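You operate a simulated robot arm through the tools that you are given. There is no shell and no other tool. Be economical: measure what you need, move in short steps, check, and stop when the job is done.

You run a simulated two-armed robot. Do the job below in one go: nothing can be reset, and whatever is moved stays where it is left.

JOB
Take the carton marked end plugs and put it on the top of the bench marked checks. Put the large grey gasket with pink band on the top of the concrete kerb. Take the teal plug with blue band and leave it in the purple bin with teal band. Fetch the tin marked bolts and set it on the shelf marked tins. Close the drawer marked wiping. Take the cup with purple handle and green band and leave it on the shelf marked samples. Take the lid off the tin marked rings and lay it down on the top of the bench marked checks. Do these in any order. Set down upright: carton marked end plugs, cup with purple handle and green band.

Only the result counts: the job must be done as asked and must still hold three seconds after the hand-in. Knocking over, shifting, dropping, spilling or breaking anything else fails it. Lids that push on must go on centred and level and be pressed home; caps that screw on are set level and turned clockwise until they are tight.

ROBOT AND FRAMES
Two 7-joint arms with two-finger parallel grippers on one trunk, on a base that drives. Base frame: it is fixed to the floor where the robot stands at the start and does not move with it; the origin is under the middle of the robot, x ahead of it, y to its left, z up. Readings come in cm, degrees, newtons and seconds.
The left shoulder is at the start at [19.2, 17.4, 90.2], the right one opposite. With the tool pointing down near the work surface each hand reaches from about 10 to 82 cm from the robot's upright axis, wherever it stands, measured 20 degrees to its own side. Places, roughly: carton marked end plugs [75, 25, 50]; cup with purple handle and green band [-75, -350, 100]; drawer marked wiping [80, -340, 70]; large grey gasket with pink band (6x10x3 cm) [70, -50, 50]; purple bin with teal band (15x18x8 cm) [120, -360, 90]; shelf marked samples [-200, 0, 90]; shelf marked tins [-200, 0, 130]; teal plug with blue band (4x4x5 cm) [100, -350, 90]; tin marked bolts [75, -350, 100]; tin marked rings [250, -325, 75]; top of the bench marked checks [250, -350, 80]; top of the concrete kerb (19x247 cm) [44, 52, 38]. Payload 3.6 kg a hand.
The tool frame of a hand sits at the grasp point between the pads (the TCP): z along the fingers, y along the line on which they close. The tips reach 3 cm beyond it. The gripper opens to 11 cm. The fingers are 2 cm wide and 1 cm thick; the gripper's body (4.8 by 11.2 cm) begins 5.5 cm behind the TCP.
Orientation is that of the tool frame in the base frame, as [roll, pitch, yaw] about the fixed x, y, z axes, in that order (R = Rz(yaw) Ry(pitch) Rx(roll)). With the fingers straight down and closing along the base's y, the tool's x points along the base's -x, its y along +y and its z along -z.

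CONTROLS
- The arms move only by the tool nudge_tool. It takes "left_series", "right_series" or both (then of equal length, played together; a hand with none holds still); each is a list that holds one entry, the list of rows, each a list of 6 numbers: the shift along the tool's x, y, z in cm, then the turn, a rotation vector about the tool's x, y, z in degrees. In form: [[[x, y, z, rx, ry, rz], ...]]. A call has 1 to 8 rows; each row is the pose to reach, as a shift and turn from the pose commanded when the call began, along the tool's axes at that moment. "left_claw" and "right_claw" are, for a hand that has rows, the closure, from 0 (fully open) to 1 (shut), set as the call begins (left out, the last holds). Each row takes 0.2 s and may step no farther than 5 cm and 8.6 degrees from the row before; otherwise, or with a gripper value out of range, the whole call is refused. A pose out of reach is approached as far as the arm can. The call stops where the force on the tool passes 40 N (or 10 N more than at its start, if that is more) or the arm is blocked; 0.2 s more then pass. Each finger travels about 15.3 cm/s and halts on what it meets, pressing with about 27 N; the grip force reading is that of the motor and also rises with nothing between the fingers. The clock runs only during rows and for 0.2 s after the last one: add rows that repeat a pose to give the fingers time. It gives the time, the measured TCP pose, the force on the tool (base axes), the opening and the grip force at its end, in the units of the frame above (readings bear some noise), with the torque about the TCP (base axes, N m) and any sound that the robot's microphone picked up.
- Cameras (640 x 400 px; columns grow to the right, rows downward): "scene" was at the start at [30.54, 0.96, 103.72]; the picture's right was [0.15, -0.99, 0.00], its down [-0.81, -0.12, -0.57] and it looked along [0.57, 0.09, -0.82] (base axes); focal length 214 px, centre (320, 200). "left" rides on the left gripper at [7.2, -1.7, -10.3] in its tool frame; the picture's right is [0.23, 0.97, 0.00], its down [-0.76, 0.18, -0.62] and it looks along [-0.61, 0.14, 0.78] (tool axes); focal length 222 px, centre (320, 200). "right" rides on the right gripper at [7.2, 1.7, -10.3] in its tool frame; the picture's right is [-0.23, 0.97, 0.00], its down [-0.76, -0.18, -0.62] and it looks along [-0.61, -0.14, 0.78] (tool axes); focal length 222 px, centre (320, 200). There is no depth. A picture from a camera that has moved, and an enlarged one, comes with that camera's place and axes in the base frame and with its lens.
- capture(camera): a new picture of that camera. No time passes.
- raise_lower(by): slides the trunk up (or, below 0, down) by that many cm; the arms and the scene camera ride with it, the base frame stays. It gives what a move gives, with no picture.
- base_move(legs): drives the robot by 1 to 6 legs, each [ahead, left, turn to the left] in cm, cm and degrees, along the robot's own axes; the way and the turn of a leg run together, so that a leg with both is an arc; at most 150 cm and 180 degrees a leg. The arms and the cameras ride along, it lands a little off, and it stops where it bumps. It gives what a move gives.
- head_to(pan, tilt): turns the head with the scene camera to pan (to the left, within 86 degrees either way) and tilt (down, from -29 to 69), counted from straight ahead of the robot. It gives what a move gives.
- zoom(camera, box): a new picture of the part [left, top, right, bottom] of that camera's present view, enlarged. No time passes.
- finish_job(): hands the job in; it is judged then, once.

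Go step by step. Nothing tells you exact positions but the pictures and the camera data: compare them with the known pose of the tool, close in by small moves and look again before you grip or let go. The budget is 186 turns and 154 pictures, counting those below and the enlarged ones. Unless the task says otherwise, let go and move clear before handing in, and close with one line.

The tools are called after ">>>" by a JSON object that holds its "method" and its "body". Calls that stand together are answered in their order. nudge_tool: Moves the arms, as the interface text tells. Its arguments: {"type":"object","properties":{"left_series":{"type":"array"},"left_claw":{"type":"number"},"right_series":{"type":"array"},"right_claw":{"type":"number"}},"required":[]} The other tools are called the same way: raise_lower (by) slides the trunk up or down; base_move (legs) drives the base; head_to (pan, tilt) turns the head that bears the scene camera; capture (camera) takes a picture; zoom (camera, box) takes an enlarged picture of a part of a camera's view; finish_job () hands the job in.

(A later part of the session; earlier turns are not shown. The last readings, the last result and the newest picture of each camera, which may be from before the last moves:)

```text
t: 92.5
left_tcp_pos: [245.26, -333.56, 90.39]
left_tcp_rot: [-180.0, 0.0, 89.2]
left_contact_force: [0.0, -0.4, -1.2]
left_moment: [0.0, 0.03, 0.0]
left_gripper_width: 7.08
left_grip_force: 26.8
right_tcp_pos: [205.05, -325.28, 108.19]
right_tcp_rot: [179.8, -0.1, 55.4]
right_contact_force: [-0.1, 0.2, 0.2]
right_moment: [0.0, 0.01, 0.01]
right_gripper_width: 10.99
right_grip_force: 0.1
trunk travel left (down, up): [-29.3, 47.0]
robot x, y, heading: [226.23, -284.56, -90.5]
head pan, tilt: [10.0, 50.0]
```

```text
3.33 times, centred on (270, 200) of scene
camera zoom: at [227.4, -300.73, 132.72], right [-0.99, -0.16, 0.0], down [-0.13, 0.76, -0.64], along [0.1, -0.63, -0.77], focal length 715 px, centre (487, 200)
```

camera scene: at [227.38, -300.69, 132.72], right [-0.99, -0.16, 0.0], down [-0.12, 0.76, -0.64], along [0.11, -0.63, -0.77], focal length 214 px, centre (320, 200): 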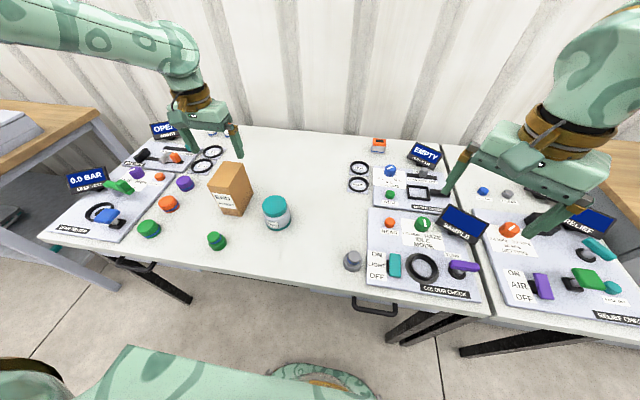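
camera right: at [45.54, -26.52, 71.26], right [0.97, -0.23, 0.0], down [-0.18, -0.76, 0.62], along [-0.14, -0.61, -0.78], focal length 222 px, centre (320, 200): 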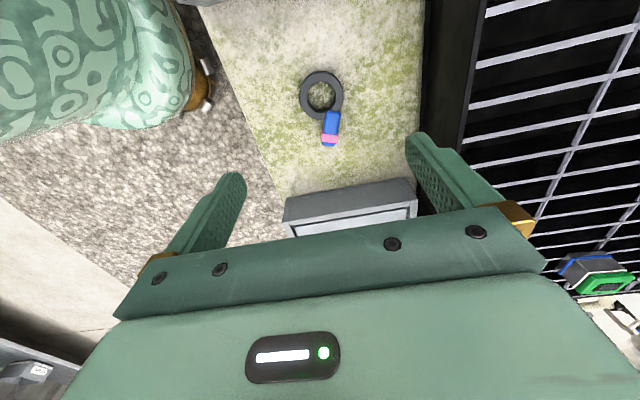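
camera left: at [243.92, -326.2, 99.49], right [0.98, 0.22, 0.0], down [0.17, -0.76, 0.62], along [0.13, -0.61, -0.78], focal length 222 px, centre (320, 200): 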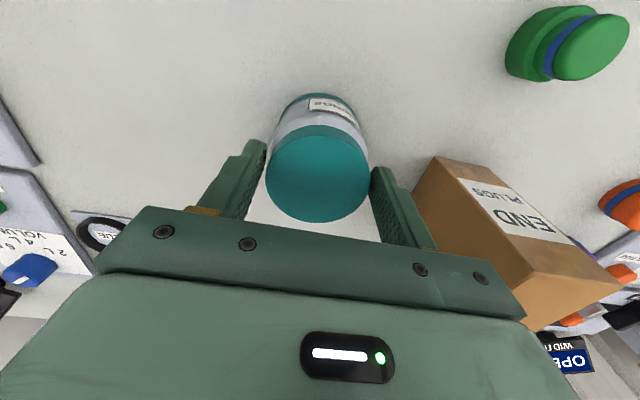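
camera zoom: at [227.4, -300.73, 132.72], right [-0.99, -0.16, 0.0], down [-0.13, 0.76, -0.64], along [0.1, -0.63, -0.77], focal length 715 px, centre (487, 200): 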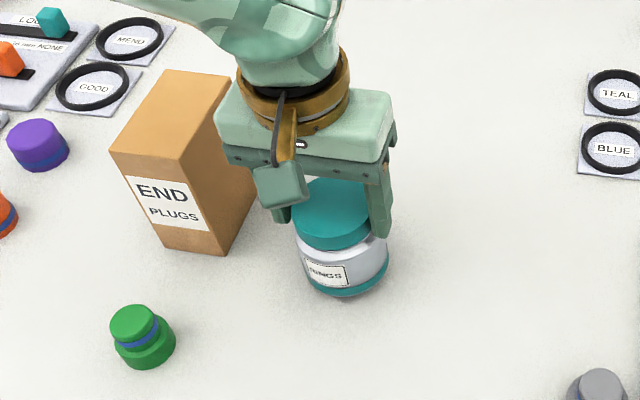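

The whole tin lifts, so the lid is tight: I need the right hand to hold the body. Setting the tin back down, and bringing the right hand round to approach the body low from the right.

>>> {"method": "nudge_tool", "body": {"left_series": [[[0, 0, 0.4, 0, 0, 0], [0, 0, 0.8, 0, 0, 0], [0, 0, 1.2, 0, 0, 0], [0, 0, 1.2, 0, 0, 0], [0, 0, 1.2, 0, 0, 0], [0, 0, 1.2, 0, 0, 0], [0, 0, 1.2, 0, 0, 0]]], "right_series": [[[0, 2, 0, 0, 0, 8], [0.5, 4, 0, 0, 0, 16], [1, 6, 0, 0, 0, 24], [1.5, 8, 0, 0, 0, 32], [2, 10, 0, 0, 0, 40], [2.3, 12, 0, 0, 0, 48], [2.3, 13, 0, 0, 0, 55.4]]]}}

>>> {"method": "capture", "body": {"camera": "scene"}}

```text
t: 94.1
left_tcp_pos: [245.09, -333.56, 89.17]
left_tcp_rot: [-179.9, 0.0, 89.4]
left_contact_force: [0.0, -0.5, 0.9]
left_moment: [-0.1, -0.03, -0.01]
left_gripper_width: 7.07
left_grip_force: 27.7
right_tcp_pos: [216.86, -330.56, 108.18]
right_tcp_rot: [180.0, 0.0, -0.1]
right_contact_force: [-0.7, -0.3, 0.3]
right_moment: [0.0, -0.02, 0.01]
right_gripper_width: 11.01
right_grip_force: 0.1
trunk travel left (down, up): [-29.3, 47.0]
robot x, y, heading: [226.31, -284.84, -90.9]
head pan, tilt: [10.0, 50.0]
```

```text
93 pictures are left
camera scene: at [227.41, -300.72, 132.72], right [-0.99, -0.16, 0.0], down [-0.13, 0.76, -0.64], along [0.1, -0.63, -0.77], focal length 214 px, centre (320, 200)
```

scene: 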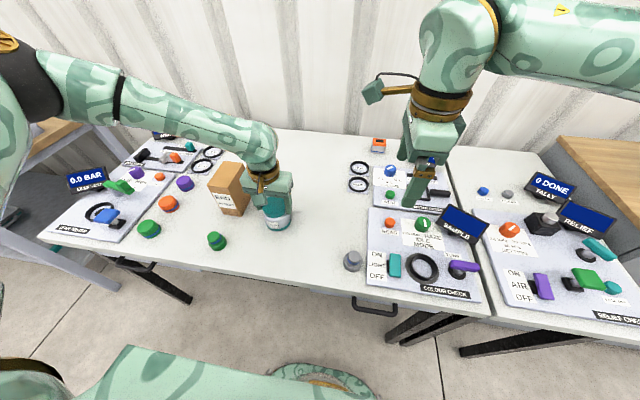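

Right hand aligned. Now pitching it 65° so the fingers point toward the tin, slightly downward.

>>> {"method": "nudge_tool", "body": {"right_series": [[[0, 0, 0, 0, 8.1, 0], [0, 0, 0, 0, 16.2, 0], [0, 0, 0, 0, 24.3, 0], [0, 0, 0, 0, 32.5, 0], [0, 0, 0, 0, 40.6, 0], [0, 0, 0, 0, 48.7, 0], [0, 0, 0, 0, 56.9, 0], [0, 0, 0, 0, 65, 0]]]}}

>>> {"method": "capture", "body": {"camera": "scene"}}

>>> {"method": "capture", "body": {"camera": "right"}}

```text
t: 95.9
left_tcp_pos: [245.25, -333.61, 89.15]
left_tcp_rot: [180.0, 0.1, 89.4]
left_contact_force: [0.2, -1.0, 1.0]
left_moment: [-0.06, -0.04, -0.03]
left_gripper_width: 7.04
left_grip_force: 27.2
right_tcp_pos: [217.05, -330.73, 108.14]
right_tcp_rot: [179.9, -65.2, 0.1]
right_contact_force: [0.2, 0.5, 0.8]
right_moment: [0.0, -0.01, -0.01]
right_gripper_width: 11.03
right_grip_force: 0.1
trunk travel left (down, up): [-29.3, 47.0]
robot x, y, heading: [226.06, -284.95, -90.4]
head pan, tilt: [10.0, 50.0]
```

```text
92 pictures are left
camera scene: at [227.39, -300.72, 132.72], right [-0.99, -0.16, 0.0], down [-0.12, 0.76, -0.64], along [0.11, -0.63, -0.77], focal length 214 px, centre (320, 200)
```

scene: 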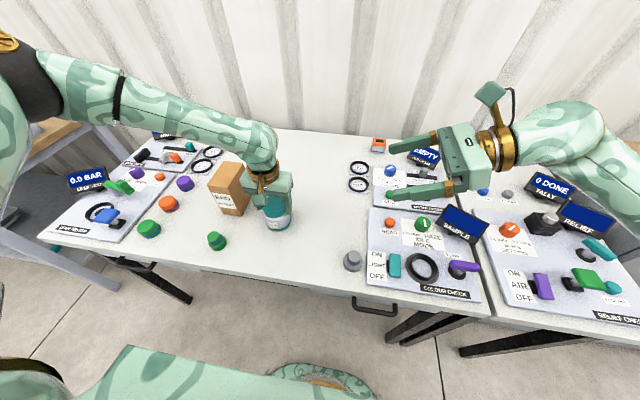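

```text
91 pictures are left
camera right: at [210.66, -332.36, 119.13], right [-0.09, -0.97, -0.21], down [-0.89, 0.18, -0.43], along [0.46, 0.14, -0.88], focal length 222 px, centre (320, 200)
```

right: 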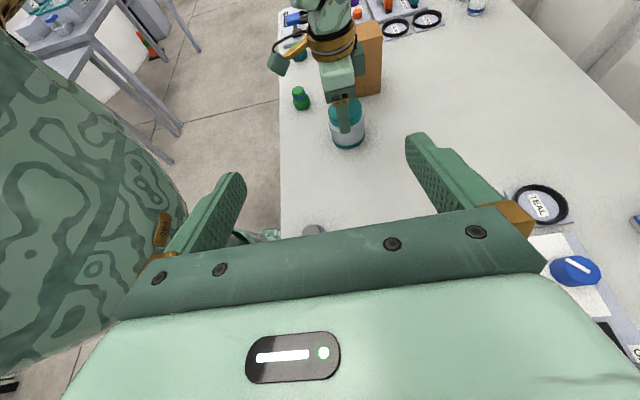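

Works well. Moving the right hand to a pre-approach point about 14 cm short of the tin.

>>> {"method": "nudge_tool", "body": {"right_series": [[[-2.3, 0.6, 3.8, 0, 0, 0], [-4.6, 1.2, 7.6, 0, 0, 0], [-7, 1.8, 11.4, 0, 0, 0], [-9.3, 2.4, 15.2, 0, 0, 0], [-11.7, 3, 18.9, 0, 0, 0]]]}}

>>> {"method": "capture", "body": {"camera": "scene"}}

>>> {"method": "capture", "body": {"camera": "right"}}

```text
t: 97.1
left_tcp_pos: [245.27, -333.53, 89.19]
left_tcp_rot: [180.0, 0.1, 89.4]
left_contact_force: [0.0, 0.1, -0.5]
left_moment: [-0.01, 0.0, -0.02]
left_gripper_width: 7.05
left_grip_force: 27.0
right_tcp_pos: [229.26, -334.17, 89.65]
right_tcp_rot: [179.9, -65.1, 0.1]
right_contact_force: [-0.3, -0.1, -0.3]
right_moment: [0.01, -0.02, 0.02]
right_gripper_width: 11.01
right_grip_force: 0.0
trunk travel left (down, up): [-29.3, 47.0]
robot x, y, heading: [226.1, -284.67, -90.7]
head pan, tilt: [10.0, 50.0]
```

```text
90 pictures are left
camera scene: at [227.43, -300.71, 132.72], right [-0.99, -0.16, 0.0], down [-0.13, 0.76, -0.64], along [0.1, -0.63, -0.77], focal length 214 px, centre (320, 200)
```

scene: 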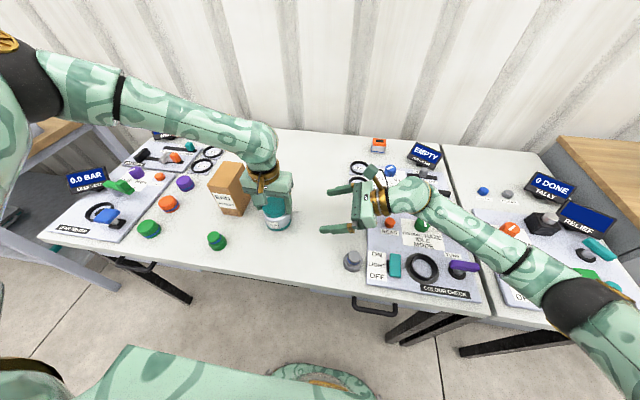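

```text
89 pictures are left
camera right: at [222.86, -335.64, 100.61], right [-0.1, -0.97, -0.21], down [-0.89, 0.18, -0.43], along [0.45, 0.14, -0.88], focal length 222 px, centre (320, 200)
```

right: 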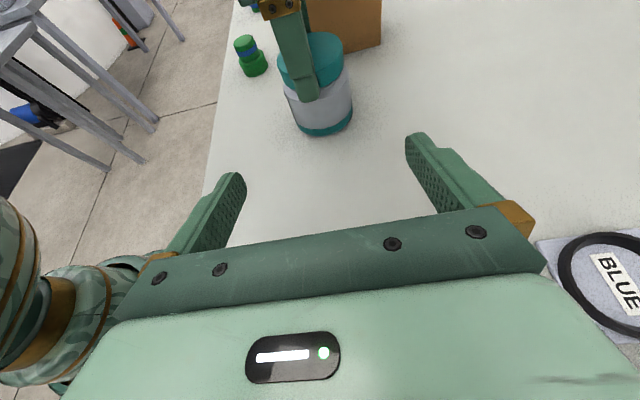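

Clear so far. Advancing along the finger direction around the tin body.

>>> {"method": "nudge_tool", "body": {"right_series": [[[0, -0.6, 4, 0, 0, 0], [0, -0.6, 8, 0, 0, 0], [0, -0.6, 11, 0, 0, 0]]]}}

>>> {"method": "capture", "body": {"camera": "right"}}

>>> {"method": "zoom", "body": {"camera": "scene", "box": [200, 130, 480, 305]}}

```text
t: 97.9
left_tcp_pos: [245.29, -333.49, 89.17]
left_tcp_rot: [180.0, -0.1, 89.2]
left_contact_force: [0.7, -1.0, 0.5]
left_moment: [-0.02, -0.09, 0.05]
left_gripper_width: 7.08
left_grip_force: 27.7
right_tcp_pos: [239.28, -333.08, 84.72]
right_tcp_rot: [180.0, -65.1, 0.0]
right_contact_force: [-0.2, 0.1, 0.1]
right_moment: [-0.02, 0.01, 0.0]
right_gripper_width: 10.97
right_grip_force: 0.0
trunk travel left (down, up): [-29.3, 47.0]
robot x, y, heading: [226.36, -284.71, -90.6]
head pan, tilt: [10.0, 50.0]
```

```text
88 pictures are left
camera right: at [233.0, -334.68, 95.55], right [-0.1, -0.97, -0.21], down [-0.89, 0.18, -0.43], along [0.45, 0.14, -0.88], focal length 222 px, centre (320, 200)
```

right: 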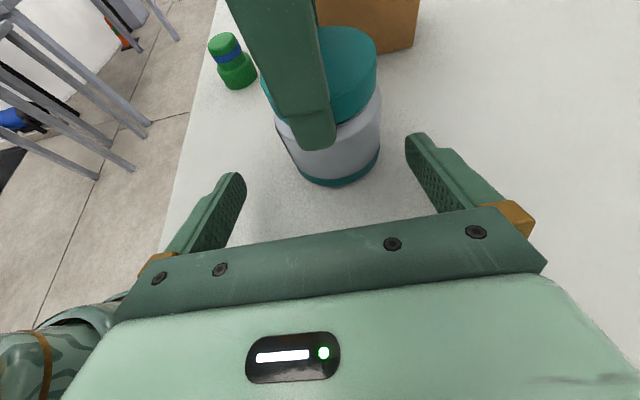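

```text
2.29 times, centred on (340, 218) of scene
camera zoom: at [227.45, -300.71, 132.72], right [-0.99, -0.16, 0.0], down [-0.13, 0.76, -0.64], along [0.1, -0.63, -0.77], focal length 490 px, centre (274, 160)
```

zoom: 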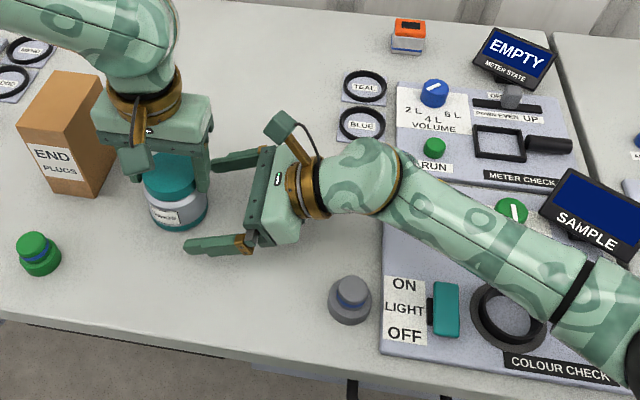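

Nearly there; final 3 cm and centring 0.5 cm, then close the right hand on the body.

>>> {"method": "nudge_tool", "body": {"right_series": [[[0, 0.5, 1.5, 0, 0, 0], [0, 0.5, 3, 0, 0, 0]]]}}

>>> {"method": "nudge_tool", "body": {"right_series": [[[0, 0, 0, 0, 0, 0], [0, 0, 0, 0, 0, 0], [0, 0, 0, 0, 0, 0]]], "right_claw": 1}}

>>> {"method": "capture", "body": {"camera": "right"}}

>>> {"method": "zoom", "body": {"camera": "scene", "box": [220, 150, 360, 240]}}

```text
t: 98.5
left_tcp_pos: [245.37, -333.49, 89.09]
left_tcp_rot: [180.0, 0.0, 89.2]
left_contact_force: [-0.1, -0.4, 0.5]
left_moment: [-0.04, 0.0, -0.01]
left_gripper_width: 7.07
left_grip_force: 27.4
right_tcp_pos: [241.99, -333.58, 83.48]
right_tcp_rot: [180.0, -65.1, 0.1]
right_contact_force: [0.0, 0.5, -0.9]
right_moment: [0.0, 0.0, -0.01]
right_gripper_width: 11.01
right_grip_force: 0.0
trunk travel left (down, up): [-29.3, 47.0]
robot x, y, heading: [225.97, -284.69, -90.8]
head pan, tilt: [10.0, 50.0]
```

```text
t: 99.3
left_tcp_pos: [245.47, -333.46, 89.03]
left_tcp_rot: [179.8, -0.1, 89.3]
left_contact_force: [4.8, 26.7, 13.5]
left_moment: [0.79, -0.28, 0.13]
left_gripper_width: 7.04
left_grip_force: 26.9
right_tcp_pos: [241.79, -333.74, 83.53]
right_tcp_rot: [179.7, -65.0, 0.0]
right_contact_force: [-6.6, -28.7, -5.8]
right_moment: [0.36, 0.25, -1.19]
right_gripper_width: 7.05
right_grip_force: 27.1
trunk travel left (down, up): [-29.3, 47.0]
robot x, y, heading: [226.29, -285.32, -90.4]
head pan, tilt: [10.0, 50.0]
```

```text
86 pictures are left
camera right: at [235.54, -335.35, 94.46], right [-0.1, -0.97, -0.2], down [-0.89, 0.18, -0.43], along [0.45, 0.14, -0.88], focal length 222 px, centre (320, 200)
```

right: 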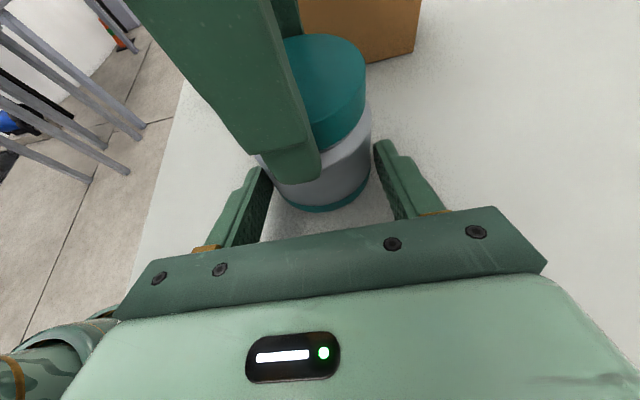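

```text
4.44 times, centred on (290, 195) of scene
camera zoom: at [227.38, -300.7, 132.73], right [-0.99, -0.16, 0.0], down [-0.12, 0.76, -0.64], along [0.1, -0.63, -0.77], focal length 953 px, centre (453, 222)
```

zoom: 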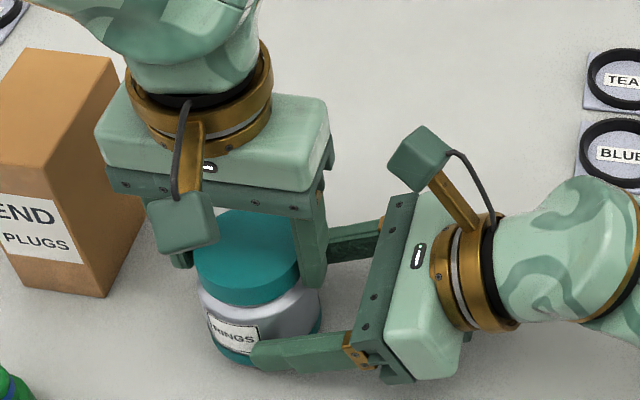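

Both hands hold: right on the body, left on the lid. Pulling the lid straight up gently.

>>> {"method": "nudge_tool", "body": {"left_series": [[[0.2, 0, -0.3, 0, 0, 0], [0.2, 0, -0.6, 0, 0, 0], [0.2, 0, -0.9, 0, 0, 0], [0.2, 0, -1.2, 0, 0, 0], [0.2, 0, -1.6, 0, 0, 0], [0.2, 0, -2, 0, 0, 0]]]}}

>>> {"method": "zoom", "body": {"camera": "scene", "box": [220, 150, 360, 240]}}

```text
t: 100.7
left_tcp_pos: [245.14, -333.56, 91.28]
left_tcp_rot: [-179.9, 0.1, 89.3]
left_contact_force: [-0.4, -4.5, -25.2]
left_moment: [-0.59, -0.21, -0.04]
left_gripper_width: 6.94
left_grip_force: 26.3
right_tcp_pos: [242.24, -333.29, 83.66]
right_tcp_rot: [-179.9, -65.3, 0.1]
right_contact_force: [0.2, 3.6, 24.8]
right_moment: [0.28, -0.48, 0.17]
right_gripper_width: 6.86
right_grip_force: 27.4
trunk travel left (down, up): [-29.3, 47.0]
robot x, y, heading: [226.14, -284.7, -90.5]
head pan, tilt: [10.0, 50.0]
```

```text
4.44 times, centred on (290, 195) of scene
camera zoom: at [227.42, -300.72, 132.72], right [-0.99, -0.16, 0.0], down [-0.13, 0.76, -0.64], along [0.1, -0.63, -0.77], focal length 953 px, centre (453, 222)
```

zoom: 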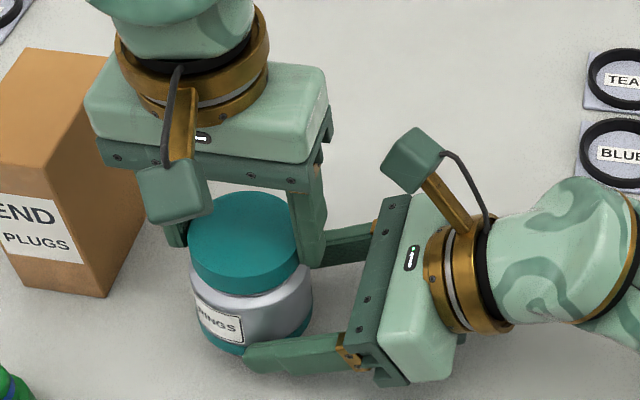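

The left fingers evidently hold the body's shoulder (7.07 = body width), not the smaller lid, so the tin slid up in the right hand. I'll open the right, set the tin down, and re-grip the lid higher.

>>> {"method": "nudge_tool", "body": {"right_series": [[[0, 0, 0, 0, 0, 0], [0, 0, 0, 0, 0, 0], [0, 0, 0, 0, 0, 0]]], "right_claw": 0}}

>>> {"method": "nudge_tool", "body": {"left_series": [[[0, 0, 0.7, 0, 0, 0], [0, 0, 1.4, 0, 0, 0], [0, 0, 1.8, 0, 0, 0], [0, 0, 2.1, 0, 0, 0], [0, 0, 2.3, 0, 0, 0]]]}}

>>> {"method": "zoom", "body": {"camera": "scene", "box": [220, 150, 360, 240]}}

>>> {"method": "capture", "body": {"camera": "right"}}

```text
t: 101.5
left_tcp_pos: [245.2, -333.32, 91.29]
left_tcp_rot: [-180.0, 0.2, 89.3]
left_contact_force: [0.1, 0.3, -1.5]
left_moment: [0.01, 0.02, -0.02]
left_gripper_width: 6.88
left_grip_force: 27.4
right_tcp_pos: [242.02, -333.54, 83.42]
right_tcp_rot: [179.9, -65.1, -0.1]
right_contact_force: [0.0, 0.3, -0.4]
right_moment: [-0.01, 0.02, 0.0]
right_gripper_width: 11.01
right_grip_force: 0.0
trunk travel left (down, up): [-29.3, 47.0]
robot x, y, heading: [226.08, -284.88, -90.4]
head pan, tilt: [10.0, 50.0]
```

```text
t: 102.7
left_tcp_pos: [245.38, -333.4, 89.18]
left_tcp_rot: [179.9, 0.5, 89.4]
left_contact_force: [10.6, -3.6, 27.8]
left_moment: [-0.4, -0.4, 0.14]
left_gripper_width: 6.73
left_grip_force: 27.4
right_tcp_pos: [242.15, -333.32, 83.62]
right_tcp_rot: [179.8, -65.1, 0.3]
right_contact_force: [0.3, -0.6, 0.1]
right_moment: [0.03, -0.01, 0.0]
right_gripper_width: 11.0
right_grip_force: 0.1
trunk travel left (down, up): [-29.3, 47.0]
robot x, y, heading: [226.34, -284.77, -90.6]
head pan, tilt: [10.0, 50.0]
```

```text
4.44 times, centred on (290, 195) of scene
camera zoom: at [227.47, -300.54, 132.78], right [-0.99, -0.16, 0.0], down [-0.13, 0.76, -0.64], along [0.1, -0.63, -0.77], focal length 953 px, centre (453, 222)
```

zoom: 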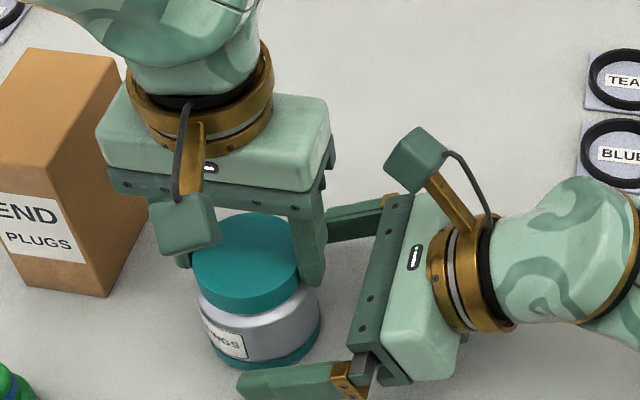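

```text
82 pictures are left
camera right: at [235.8, -335.07, 94.6], right [-0.09, -0.97, -0.2], down [-0.89, 0.18, -0.43], along [0.45, 0.14, -0.88], focal length 222 px, centre (320, 200)
```

right: 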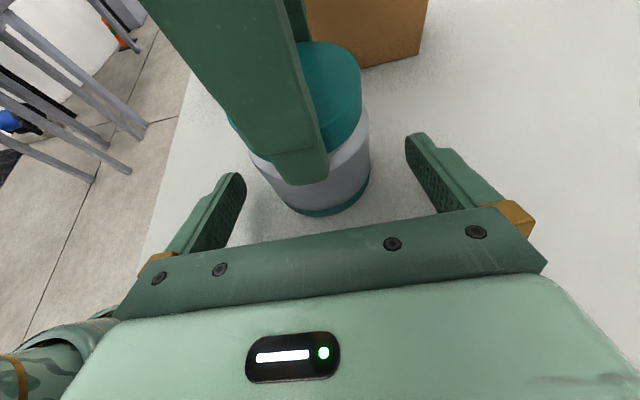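

Tin is down again. Opening the left hand, raising ~1 cm, and looking at the finger level.

>>> {"method": "nudge_tool", "body": {"left_series": [[[0, 0, 0, 0, 0, 0], [0, 0, 0, 0, 0, 0], [0, 0, 0, 0, 0, 0], [0, 0, -0.6, 0, 0, 0], [0, 0, -1.2, 0, 0, 0]]], "left_claw": 0}}

>>> {"method": "capture", "body": {"camera": "left"}}

>>> {"method": "zoom", "body": {"camera": "right", "box": [160, 0, 480, 240]}}

```text
t: 103.9
left_tcp_pos: [245.26, -333.43, 90.16]
left_tcp_rot: [-179.9, -0.1, 89.4]
left_contact_force: [-0.3, -0.3, -0.4]
left_moment: [0.02, 0.0, -0.01]
left_gripper_width: 11.0
left_grip_force: 0.0
right_tcp_pos: [241.97, -333.57, 83.44]
right_tcp_rot: [179.9, -65.1, 0.0]
right_contact_force: [-0.3, 0.0, 0.4]
right_moment: [-0.01, 0.0, 0.02]
right_gripper_width: 10.98
right_grip_force: 0.2
trunk travel left (down, up): [-29.3, 47.0]
robot x, y, heading: [226.13, -284.72, -90.6]
head pan, tilt: [10.0, 50.0]
```

```text
81 pictures are left
camera left: at [243.78, -326.06, 100.42], right [0.98, 0.22, 0.0], down [0.17, -0.76, 0.62], along [0.13, -0.61, -0.78], focal length 222 px, centre (320, 200)
```

left: 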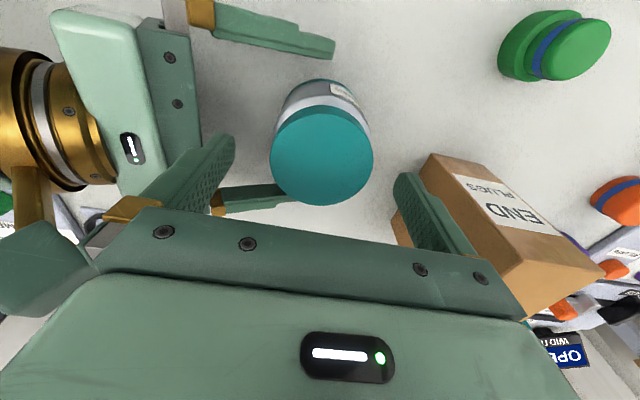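

```text
1.67 times, centred on (320, 120) of right
camera zoom: at [235.74, -335.19, 94.48], right [-0.1, -0.97, -0.21], down [-0.89, 0.18, -0.43], along [0.45, 0.14, -0.88], focal length 370 px, centre (320, 333)
```

zoom: 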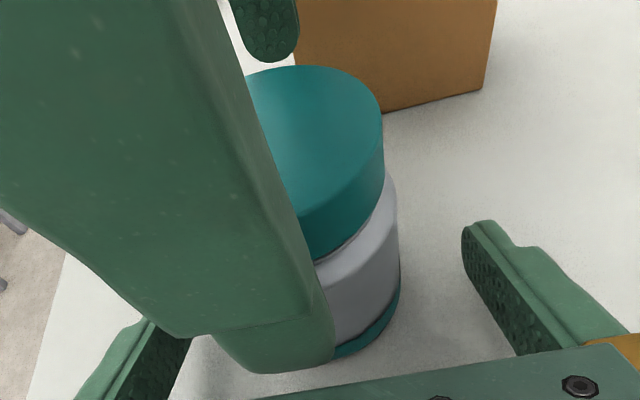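

Lid spans about z 86.3–88.1 and the tin sits ~0.8 cm toward me now. Adjusting the left hand and closing on the lid only.

>>> {"method": "nudge_tool", "body": {"left_series": [[[0.8, -0.1, 0.3, 0, 0, 0]]]}}

>>> {"method": "nudge_tool", "body": {"left_series": [[[0, 0, 0, 0, 0, 0], [0, 0, 0, 0, 0, 0], [0, 0, 0, 0, 0, 0]]], "left_claw": 1}}

>>> {"method": "capture", "body": {"camera": "left"}}

```text
t: 104.3
left_tcp_pos: [245.26, -332.79, 89.7]
left_tcp_rot: [180.0, 0.0, 89.2]
left_contact_force: [-0.2, -0.1, -0.9]
left_moment: [0.0, -0.03, 0.04]
left_gripper_width: 11.0
left_grip_force: 0.0
right_tcp_pos: [242.02, -333.57, 83.63]
right_tcp_rot: [-180.0, -65.1, 0.0]
right_contact_force: [0.6, -0.4, -0.5]
right_moment: [0.01, 0.01, 0.01]
right_gripper_width: 11.02
right_grip_force: 0.1
trunk travel left (down, up): [-29.3, 47.0]
robot x, y, heading: [226.19, -284.48, -90.5]
head pan, tilt: [10.0, 50.0]
```

```text
t: 105.1
left_tcp_pos: [245.26, -332.85, 89.79]
left_tcp_rot: [-179.9, -0.1, 89.3]
left_contact_force: [-0.5, -0.3, 0.8]
left_moment: [-0.01, -0.02, -0.01]
left_gripper_width: 6.66
left_grip_force: 27.1
right_tcp_pos: [242.12, -333.5, 83.56]
right_tcp_rot: [-180.0, -65.1, -0.1]
right_contact_force: [0.1, -0.6, -0.3]
right_moment: [-0.01, 0.03, 0.02]
right_gripper_width: 10.99
right_grip_force: 0.2
trunk travel left (down, up): [-29.3, 47.0]
robot x, y, heading: [226.2, -284.49, -90.6]
head pan, tilt: [10.0, 50.0]
```

```text
79 pictures are left
camera left: at [243.74, -325.36, 100.11], right [0.98, 0.22, 0.0], down [0.17, -0.76, 0.62], along [0.13, -0.61, -0.78], focal length 222 px, centre (320, 200)
```

left: 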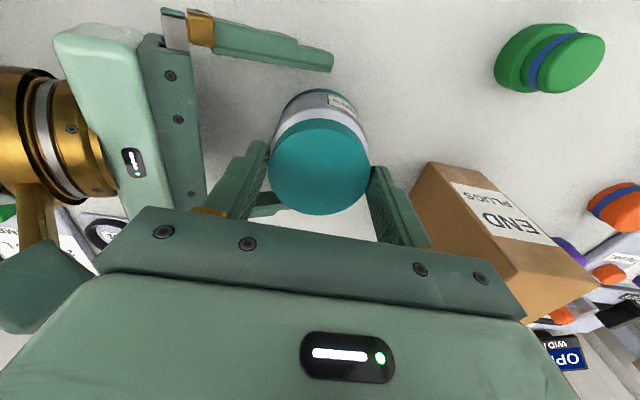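

Lid gripped at 6.66 cm. Re-centring and closing the right hand on the body, then pulling.

>>> {"method": "nudge_tool", "body": {"right_series": [[[0, -0.7, 0, 0, 0, 0], [0, -0.7, 0, 0, 0, 0]]]}}

>>> {"method": "nudge_tool", "body": {"right_series": [[[0, 0, 0, 0, 0, 0], [0, 0, 0, 0, 0, 0], [0, 0, 0, 0, 0, 0]]], "right_claw": 1}}

>>> {"method": "nudge_tool", "body": {"left_series": [[[0, 0, -0.3, 0, 0, 0], [0, 0, -0.6, 0, 0, 0], [0, 0, -0.9, 0, 0, 0], [0, 0, -1.2, 0, 0, 0], [0, 0, -1.5, 0, 0, 0]]]}}

>>> {"method": "zoom", "body": {"camera": "scene", "box": [220, 150, 360, 240]}}

>>> {"method": "zoom", "body": {"camera": "right", "box": [160, 0, 480, 240]}}

```text
t: 105.7
left_tcp_pos: [245.39, -332.75, 89.83]
left_tcp_rot: [-180.0, 0.0, 89.3]
left_contact_force: [0.5, -0.5, 0.2]
left_moment: [0.01, 0.01, 0.0]
left_gripper_width: 6.66
left_grip_force: 27.4
right_tcp_pos: [242.17, -332.81, 83.54]
right_tcp_rot: [-180.0, -65.1, 0.1]
right_contact_force: [-1.1, -0.3, -0.3]
right_moment: [0.01, -0.03, -0.02]
right_gripper_width: 10.99
right_grip_force: 0.0
trunk travel left (down, up): [-29.3, 47.0]
robot x, y, heading: [225.81, -285.08, -90.5]
head pan, tilt: [10.0, 50.0]
```

```text
t: 106.5
left_tcp_pos: [245.04, -332.6, 89.74]
left_tcp_rot: [-179.9, 0.0, 89.4]
left_contact_force: [-5.5, 18.7, 5.8]
left_moment: [0.69, 0.28, 0.02]
left_gripper_width: 6.65
left_grip_force: 26.7
right_tcp_pos: [242.1, -332.87, 83.62]
right_tcp_rot: [179.9, -65.1, 0.1]
right_contact_force: [4.0, -21.5, -4.1]
right_moment: [0.4, 0.24, -0.65]
right_gripper_width: 6.84
right_grip_force: 26.9
trunk travel left (down, up): [-29.3, 47.0]
robot x, y, heading: [226.32, -284.65, -90.6]
head pan, tilt: [10.0, 50.0]
```

```text
t: 107.7
left_tcp_pos: [245.24, -332.54, 91.33]
left_tcp_rot: [179.9, 0.0, 89.3]
left_contact_force: [-1.3, 3.7, -34.2]
left_moment: [-0.04, -0.14, 0.04]
left_gripper_width: 6.59
left_grip_force: 27.4
right_tcp_pos: [242.22, -332.8, 83.72]
right_tcp_rot: [179.9, -65.3, 0.1]
right_contact_force: [1.6, -3.5, 32.1]
right_moment: [0.38, -0.72, -0.17]
right_gripper_width: 6.83
right_grip_force: 26.7
trunk travel left (down, up): [-29.3, 47.0]
robot x, y, heading: [226.09, -284.7, -90.6]
head pan, tilt: [10.0, 50.0]
```

```text
4.44 times, centred on (290, 195) of scene
camera zoom: at [227.43, -300.73, 132.72], right [-0.99, -0.16, 0.0], down [-0.13, 0.76, -0.64], along [0.1, -0.63, -0.77], focal length 953 px, centre (453, 222)
```

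zoom: 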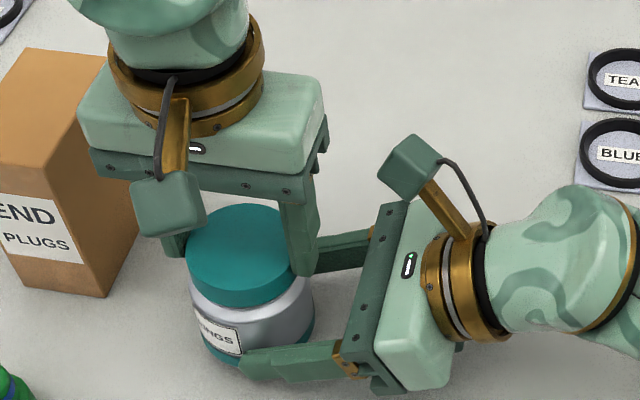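

```text
1.67 times, centred on (320, 120) of right
camera zoom: at [235.9, -334.43, 94.69], right [-0.09, -0.97, -0.21], down [-0.88, 0.18, -0.43], along [0.46, 0.14, -0.88], focal length 370 px, centre (320, 333)
```

zoom: 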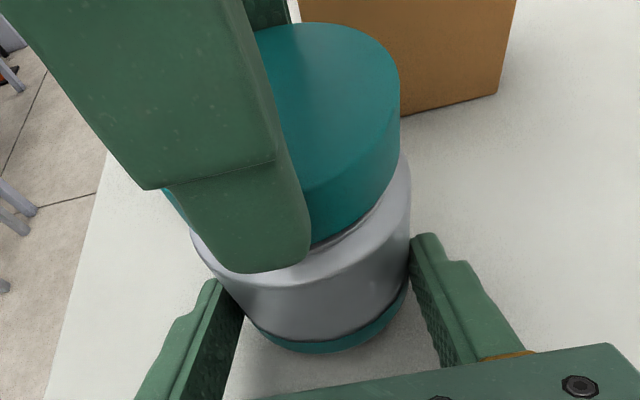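

Even at ~34 N the lid does not part, and a neck is visible, so it may be a screw lid. I'll relax the pull and turn the lid counter-clockwise while the right hand holds the body.

>>> {"method": "nudge_tool", "body": {"left_series": [[[0, 0, 0.3, 0, 0, 0], [0, 0, 0.3, 0, 0, -8], [0, 0, 0.3, 0, 0, -16], [0, 0, 0.3, 0, 0, -24], [0, 0, 0.3, 0, 0, -32], [0, 0, 0.3, 0, 0, -40]]]}}

>>> {"method": "zoom", "body": {"camera": "scene", "box": [220, 150, 360, 240]}}

>>> {"method": "capture", "body": {"camera": "left"}}

```text
t: 109.1
left_tcp_pos: [245.14, -332.77, 91.07]
left_tcp_rot: [-179.7, 0.1, 129.4]
left_contact_force: [-17.9, 5.7, -5.1]
left_moment: [0.01, 0.88, -0.01]
left_gripper_width: 6.54
left_grip_force: 27.7
right_tcp_pos: [242.23, -332.63, 83.35]
right_tcp_rot: [-179.8, -65.1, -0.1]
right_contact_force: [17.8, -5.3, 4.8]
right_moment: [0.45, 0.31, -0.17]
right_gripper_width: 6.82
right_grip_force: 28.2
trunk travel left (down, up): [-29.3, 47.0]
robot x, y, heading: [226.28, -284.47, -90.4]
head pan, tilt: [10.0, 50.0]
```

```text
4.44 times, centred on (290, 195) of scene
camera zoom: at [227.43, -300.74, 132.72], right [-0.99, -0.16, 0.0], down [-0.13, 0.76, -0.64], along [0.1, -0.63, -0.77], focal length 953 px, centre (453, 222)
```

zoom: 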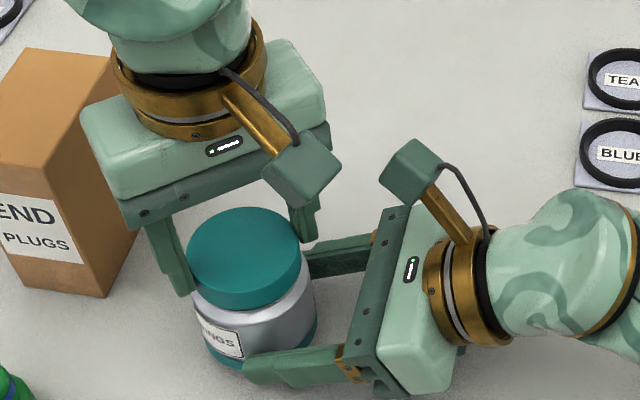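

```text
75 pictures are left
camera left: at [239.35, -327.98, 101.4], right [0.61, 0.79, 0.0], down [0.62, -0.47, 0.62], along [0.49, -0.38, -0.78], focal length 222 px, centre (320, 200)
```

left: 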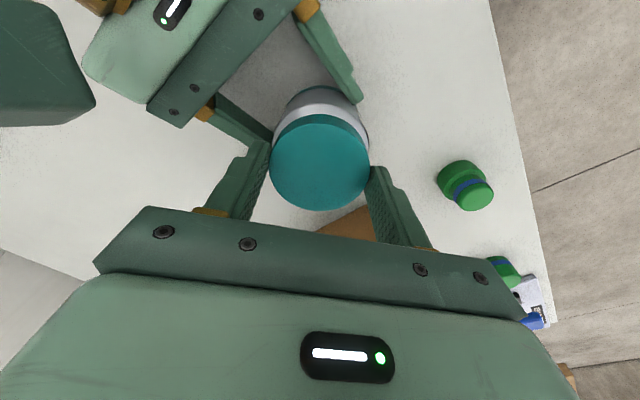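

Body stayed still while the lid hand turned 40°. Testing a gentle pull now.

>>> {"method": "nudge_tool", "body": {"left_series": [[[0, 0, -0.3, 0, 0, 0], [0, 0, -0.6, 0, 0, 0], [0, 0, -0.9, 0, 0, 0]]]}}

>>> {"method": "zoom", "body": {"camera": "scene", "box": [220, 150, 360, 240]}}

```text
t: 109.9
left_tcp_pos: [245.33, -332.6, 92.0]
left_tcp_rot: [179.8, 0.2, 129.3]
left_contact_force: [2.5, -8.4, -27.7]
left_moment: [-0.55, -0.44, 0.0]
left_gripper_width: 6.56
left_grip_force: 27.1
right_tcp_pos: [242.12, -332.72, 83.66]
right_tcp_rot: [179.9, -65.3, 0.2]
right_contact_force: [-2.9, 9.0, 26.5]
right_moment: [-0.11, -0.61, 0.27]
right_gripper_width: 6.86
right_grip_force: 27.5
trunk travel left (down, up): [-29.3, 47.0]
robot x, y, heading: [226.33, -284.74, -90.3]
head pan, tilt: [10.0, 50.0]
```

```text
4.44 times, centred on (290, 195) of scene
camera zoom: at [227.42, -300.73, 132.72], right [-0.99, -0.16, 0.0], down [-0.13, 0.76, -0.64], along [0.1, -0.63, -0.77], focal length 953 px, centre (453, 222)
```

zoom: 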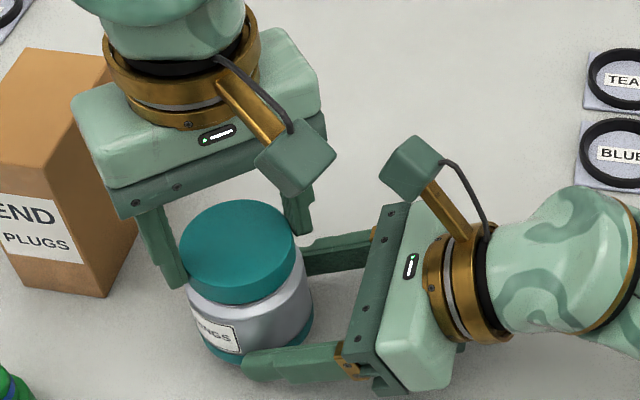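

>>> {"method": "zoom", "body": {"camera": "scene", "box": [255, 185, 305, 235]}}

>>> {"method": "zoom", "body": {"camera": "right", "box": [200, 0, 440, 220]}}

```text
8.00 times, centred on (280, 210) of scene
camera zoom: at [227.42, -300.73, 132.72], right [-0.99, -0.16, 0.0], down [-0.13, 0.76, -0.64], along [0.1, -0.63, -0.77], focal length 1716 px, centre (640, 120)
```

zoom: 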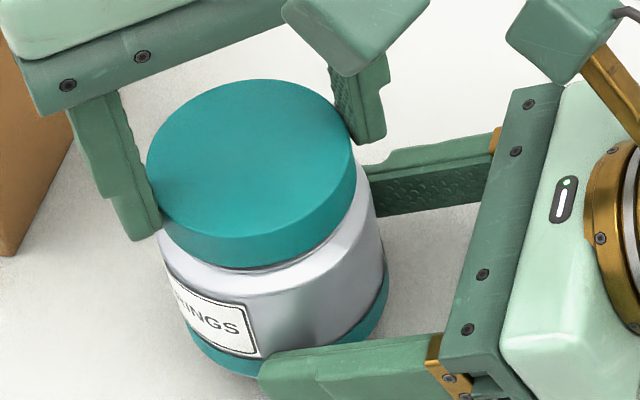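

```text
1.82 times, centred on (320, 110) of right
camera zoom: at [235.82, -334.45, 94.58], right [-0.09, -0.97, -0.21], down [-0.89, 0.18, -0.43], along [0.46, 0.14, -0.88], focal length 404 px, centre (320, 364)
```

zoom: 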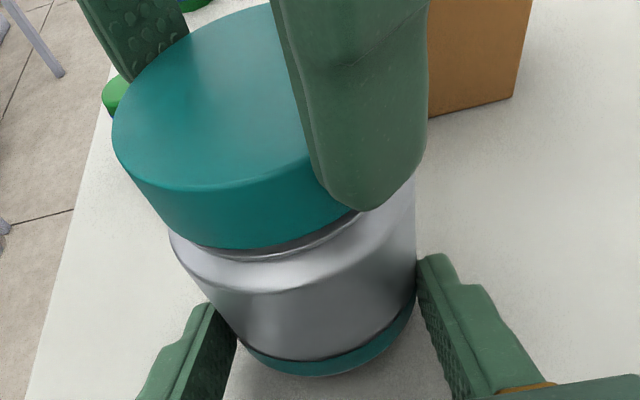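

The left fingers clearly hold the lid now and the turn met almost no torque, suggesting a screw lid. I'll set the tin down again, re-grip the body higher, and turn further.

>>> {"method": "nudge_tool", "body": {"right_series": [[[0, 0, 0, 0, 0, 0], [0, 0, 0, 0, 0, 0], [0, 0, 0, 0, 0, 0]]], "right_claw": 0}}

>>> {"method": "nudge_tool", "body": {"left_series": [[[0, 0, 0.7, 0, 0, 0], [0, 0, 1.3, 0, 0, 0], [0, 0, 1.6, 0, 0, 0], [0, 0, 1.9, 0, 0, 0], [0, 0, 2.1, 0, 0, 0], [0, 0, 2.3, 0, 0, 0]]]}}

>>> {"method": "nudge_tool", "body": {"right_series": [[[0.3, 0, 0.5, 0, 0, 0], [0.3, 0, 0.5, 0, 0, 0], [0.3, 0, 0.5, 0, 0, 0], [0.3, 0, 0.5, 0, 0, 0]]], "right_claw": 1}}

>>> {"method": "zoom", "body": {"camera": "right", "box": [200, 0, 440, 220]}}

```text
t: 110.7
left_tcp_pos: [245.17, -332.52, 91.97]
left_tcp_rot: [180.0, 0.0, 129.3]
left_contact_force: [0.3, -0.4, -0.7]
left_moment: [0.01, -0.03, 0.0]
left_gripper_width: 6.52
left_grip_force: 26.8
right_tcp_pos: [242.14, -332.86, 83.55]
right_tcp_rot: [179.9, -65.1, 0.1]
right_contact_force: [0.0, -1.1, -0.5]
right_moment: [0.0, -0.01, -0.01]
right_gripper_width: 11.01
right_grip_force: 0.0
trunk travel left (down, up): [-29.3, 47.0]
robot x, y, heading: [226.19, -284.46, -90.6]
head pan, tilt: [10.0, 50.0]
```

```text
t: 112.1
left_tcp_pos: [245.11, -332.68, 89.82]
left_tcp_rot: [-179.9, 0.2, 129.3]
left_contact_force: [2.7, -4.8, 33.8]
left_moment: [-0.14, -0.13, -0.02]
left_gripper_width: 6.6
left_grip_force: 26.9
right_tcp_pos: [242.16, -332.6, 83.74]
right_tcp_rot: [179.7, -65.0, 0.3]
right_contact_force: [0.7, -0.3, -0.5]
right_moment: [0.02, -0.04, -0.02]
right_gripper_width: 11.0
right_grip_force: 0.1
trunk travel left (down, up): [-29.3, 47.0]
robot x, y, heading: [226.08, -285.01, -90.6]
head pan, tilt: [10.0, 50.0]
```

```text
t: 113.1
left_tcp_pos: [245.0, -332.59, 89.73]
left_tcp_rot: [179.9, 0.3, 129.3]
left_contact_force: [14.8, -5.9, 30.4]
left_moment: [-0.17, -0.61, 0.01]
left_gripper_width: 6.54
left_grip_force: 27.1
right_tcp_pos: [242.48, -332.85, 83.65]
right_tcp_rot: [179.7, -65.1, 0.1]
right_contact_force: [-24.7, 1.3, 1.7]
right_moment: [-0.18, 0.19, 0.04]
right_gripper_width: 6.81
right_grip_force: 26.9
trunk travel left (down, up): [-29.3, 47.0]
robot x, y, heading: [226.19, -284.58, -90.7]
head pan, tilt: [10.0, 50.0]
```

```text
1.82 times, centred on (320, 110) of right
camera zoom: at [236.02, -334.43, 94.59], right [-0.1, -0.97, -0.2], down [-0.89, 0.18, -0.43], along [0.45, 0.14, -0.88], focal length 404 px, centre (320, 364)
```

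zoom: 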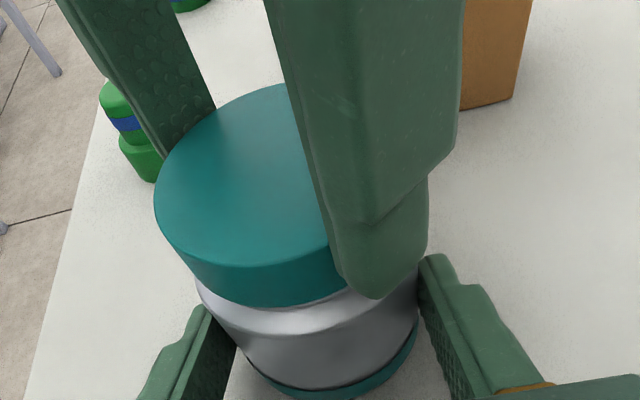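

Now with the tin down the gap under the lid is gone, while it was visible when pulling, so the lid may have started to come off. I'll pull again in small steps with twisting and look at the gap.

>>> {"method": "nudge_tool", "body": {"left_series": [[[0, 0, -0.4, 0, 0, 0], [0, 0, -0.7, 0, 0, 8], [0, 0, -1, 0, 0, 16], [0, 0, -1.2, 0, 0, 24], [0, 0, -1.4, 0, 0, 32], [0, 0, -1.5, 0, 0, 40]]]}}

>>> {"method": "zoom", "body": {"camera": "right", "box": [200, 0, 440, 220]}}

>>> {"method": "zoom", "body": {"camera": "scene", "box": [255, 185, 305, 235]}}

```text
t: 114.5
left_tcp_pos: [244.9, -332.47, 90.95]
left_tcp_rot: [-179.9, 0.0, 89.2]
left_contact_force: [-0.5, -1.6, -25.3]
left_moment: [0.33, -0.15, 0.19]
left_gripper_width: 6.55
left_grip_force: 27.4
right_tcp_pos: [242.61, -332.81, 83.79]
right_tcp_rot: [179.8, -65.2, 0.2]
right_contact_force: [0.6, 2.2, 25.0]
right_moment: [-0.37, -0.38, -0.18]
right_gripper_width: 6.85
right_grip_force: 26.9
trunk travel left (down, up): [-29.3, 47.0]
robot x, y, heading: [226.14, -284.59, -90.6]
head pan, tilt: [10.0, 50.0]
```

```text
1.82 times, centred on (320, 110) of right
camera zoom: at [236.33, -334.51, 94.65], right [-0.09, -0.97, -0.2], down [-0.88, 0.18, -0.43], along [0.46, 0.14, -0.88], focal length 404 px, centre (320, 364)
```

zoom: 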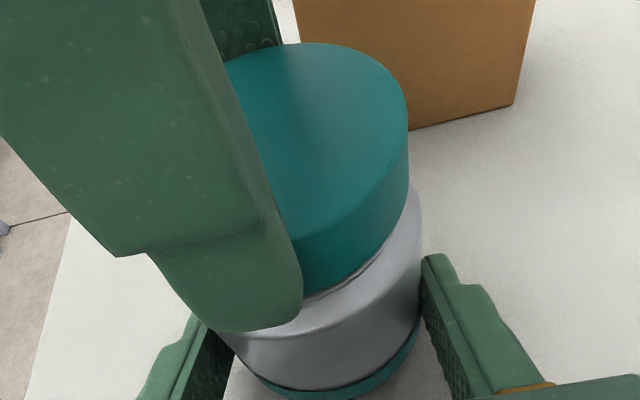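

```text
8.00 times, centred on (280, 210) of scene
camera zoom: at [227.43, -300.74, 132.72], right [-0.99, -0.16, 0.0], down [-0.13, 0.76, -0.64], along [0.1, -0.63, -0.77], focal length 1716 px, centre (640, 120)
```

zoom: 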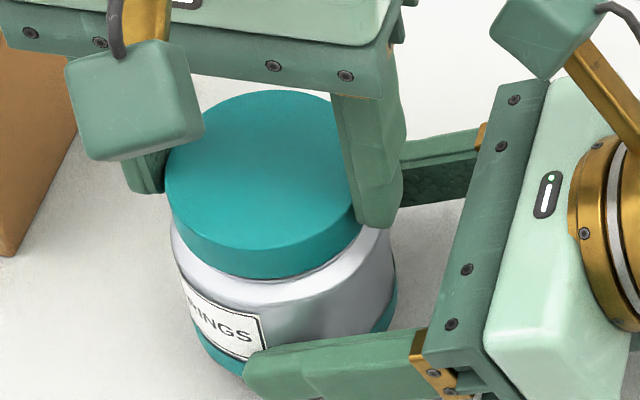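

The clockwise return met torque (0.19 N·m) while counter-clockwise met none — it is a screw lid. Relaxing the pull and turning counter-clockwise further.

>>> {"method": "nudge_tool", "body": {"left_series": [[[0, 0, 0.3, 0, 0, -8.5], [0, 0, 0.3, 0, 0, -17], [0, 0, 0.3, 0, 0, -25.5], [0, 0, 0.2, 0, 0, -34], [0, 0, 0.2, 0, 0, -42.5], [0, 0, 0.2, 0, 0, -51], [0, 0, 0.1, 0, 0, -59.5], [0, 0, 0.1, 0, 0, -68]]]}}

>>> {"method": "zoom", "body": {"camera": "right", "box": [200, 0, 440, 220]}}

>>> {"method": "zoom", "body": {"camera": "scene", "box": [240, 165, 320, 235]}}

```text
t: 116.3
left_tcp_pos: [245.07, -332.58, 91.03]
left_tcp_rot: [-179.9, 0.2, 157.5]
left_contact_force: [-15.4, -2.1, -1.3]
left_moment: [-0.19, 0.79, -0.02]
left_gripper_width: 6.5
left_grip_force: 26.9
right_tcp_pos: [242.6, -332.92, 83.62]
right_tcp_rot: [-179.9, -65.1, 0.0]
right_contact_force: [14.6, 3.7, 0.8]
right_moment: [0.01, 0.33, 0.07]
right_gripper_width: 6.81
right_grip_force: 27.0
trunk travel left (down, up): [-29.3, 47.0]
robot x, y, heading: [226.03, -284.77, -90.8]
head pan, tilt: [10.0, 50.0]
```

```text
1.82 times, centred on (320, 110) of right
camera zoom: at [236.32, -334.43, 94.5], right [-0.09, -0.97, -0.21], down [-0.89, 0.18, -0.43], along [0.45, 0.14, -0.88], focal length 404 px, centre (320, 364)
```

zoom: 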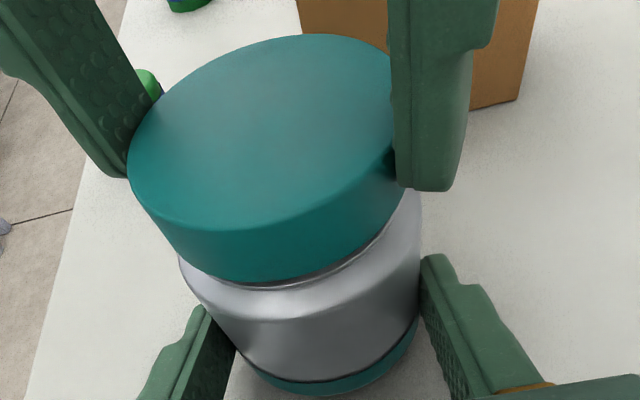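

```text
5.71 times, centred on (280, 200) of scene
camera zoom: at [227.43, -300.74, 132.72], right [-0.99, -0.16, 0.0], down [-0.13, 0.76, -0.64], along [0.1, -0.63, -0.77], focal length 1226 px, centre (549, 200)
```

zoom: 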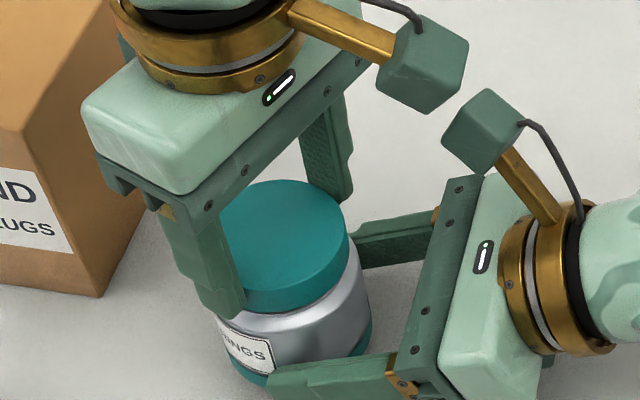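

No resistance counter-clockwise, and the neck gap grows. Regripping: open, rotate back, close, and turn again.

>>> {"method": "nudge_tool", "body": {"left_series": [[[0, 0, 0, 0, 0, 0], [0, 0, 0, 0, 0, 0], [0, 0, 0, 0, 0, 8.5], [0, 0, 0, 0, 0, 17], [0, 0, 0, 0, 0, 25.5], [0, 0, 0, 0, 0, 34], [0, 0, 0, 0, 0, 42.5], [0, 0, 0, 0, 0, 51]]], "left_claw": 0}}

>>> {"method": "nudge_tool", "body": {"left_series": [[[0, 0, 0, 0, 0, 8.5], [0, 0, 0, 0, 0, 17], [0, 0, 0, 0, 0, 25.5], [0, 0, 0, 0, 0, 34], [0, 0, 0, 0, 0, 42.5], [0, 0, 0, 0, 0, 51]]]}}

>>> {"method": "capture", "body": {"camera": "left"}}

```text
t: 118.1
left_tcp_pos: [245.14, -332.44, 91.1]
left_tcp_rot: [179.9, 0.1, 106.2]
left_contact_force: [-0.7, -0.6, 0.4]
left_moment: [-0.02, -0.06, 0.06]
left_gripper_width: 10.98
left_grip_force: 0.1
right_tcp_pos: [242.58, -332.79, 83.43]
right_tcp_rot: [180.0, -65.2, -0.1]
right_contact_force: [-0.4, 0.7, -1.2]
right_moment: [-0.09, -0.01, -0.06]
right_gripper_width: 6.82
right_grip_force: 27.1
trunk travel left (down, up): [-29.3, 47.0]
robot x, y, heading: [226.28, -284.8, -90.8]
head pan, tilt: [10.0, 50.0]
```

```text
t: 119.5
left_tcp_pos: [245.13, -332.5, 90.92]
left_tcp_rot: [180.0, 0.0, 55.2]
left_contact_force: [-0.1, -0.5, 0.9]
left_moment: [0.02, -0.01, -0.01]
left_gripper_width: 11.02
left_grip_force: 0.0
right_tcp_pos: [242.63, -332.77, 83.61]
right_tcp_rot: [180.0, -65.1, 0.0]
right_contact_force: [0.3, -0.3, -1.2]
right_moment: [0.0, 0.01, -0.01]
right_gripper_width: 6.78
right_grip_force: 26.9
trunk travel left (down, up): [-29.3, 47.0]
robot x, y, heading: [226.32, -284.46, -90.5]
head pan, tilt: [10.0, 50.0]
```

```text
66 pictures are left
camera left: at [248.03, -325.49, 101.31], right [0.93, -0.37, 0.0], down [-0.29, -0.73, 0.62], along [-0.23, -0.58, -0.78], focal length 222 px, centre (320, 200)
```

left: 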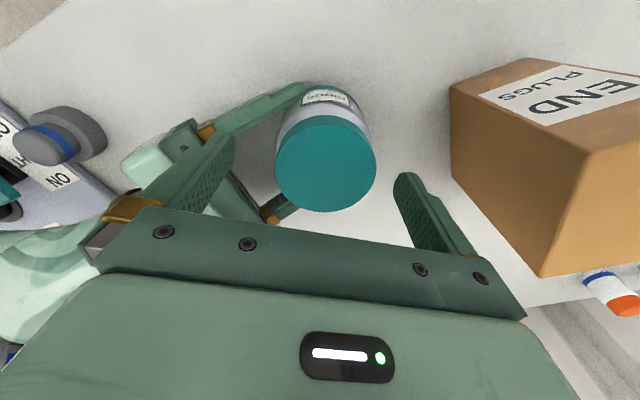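

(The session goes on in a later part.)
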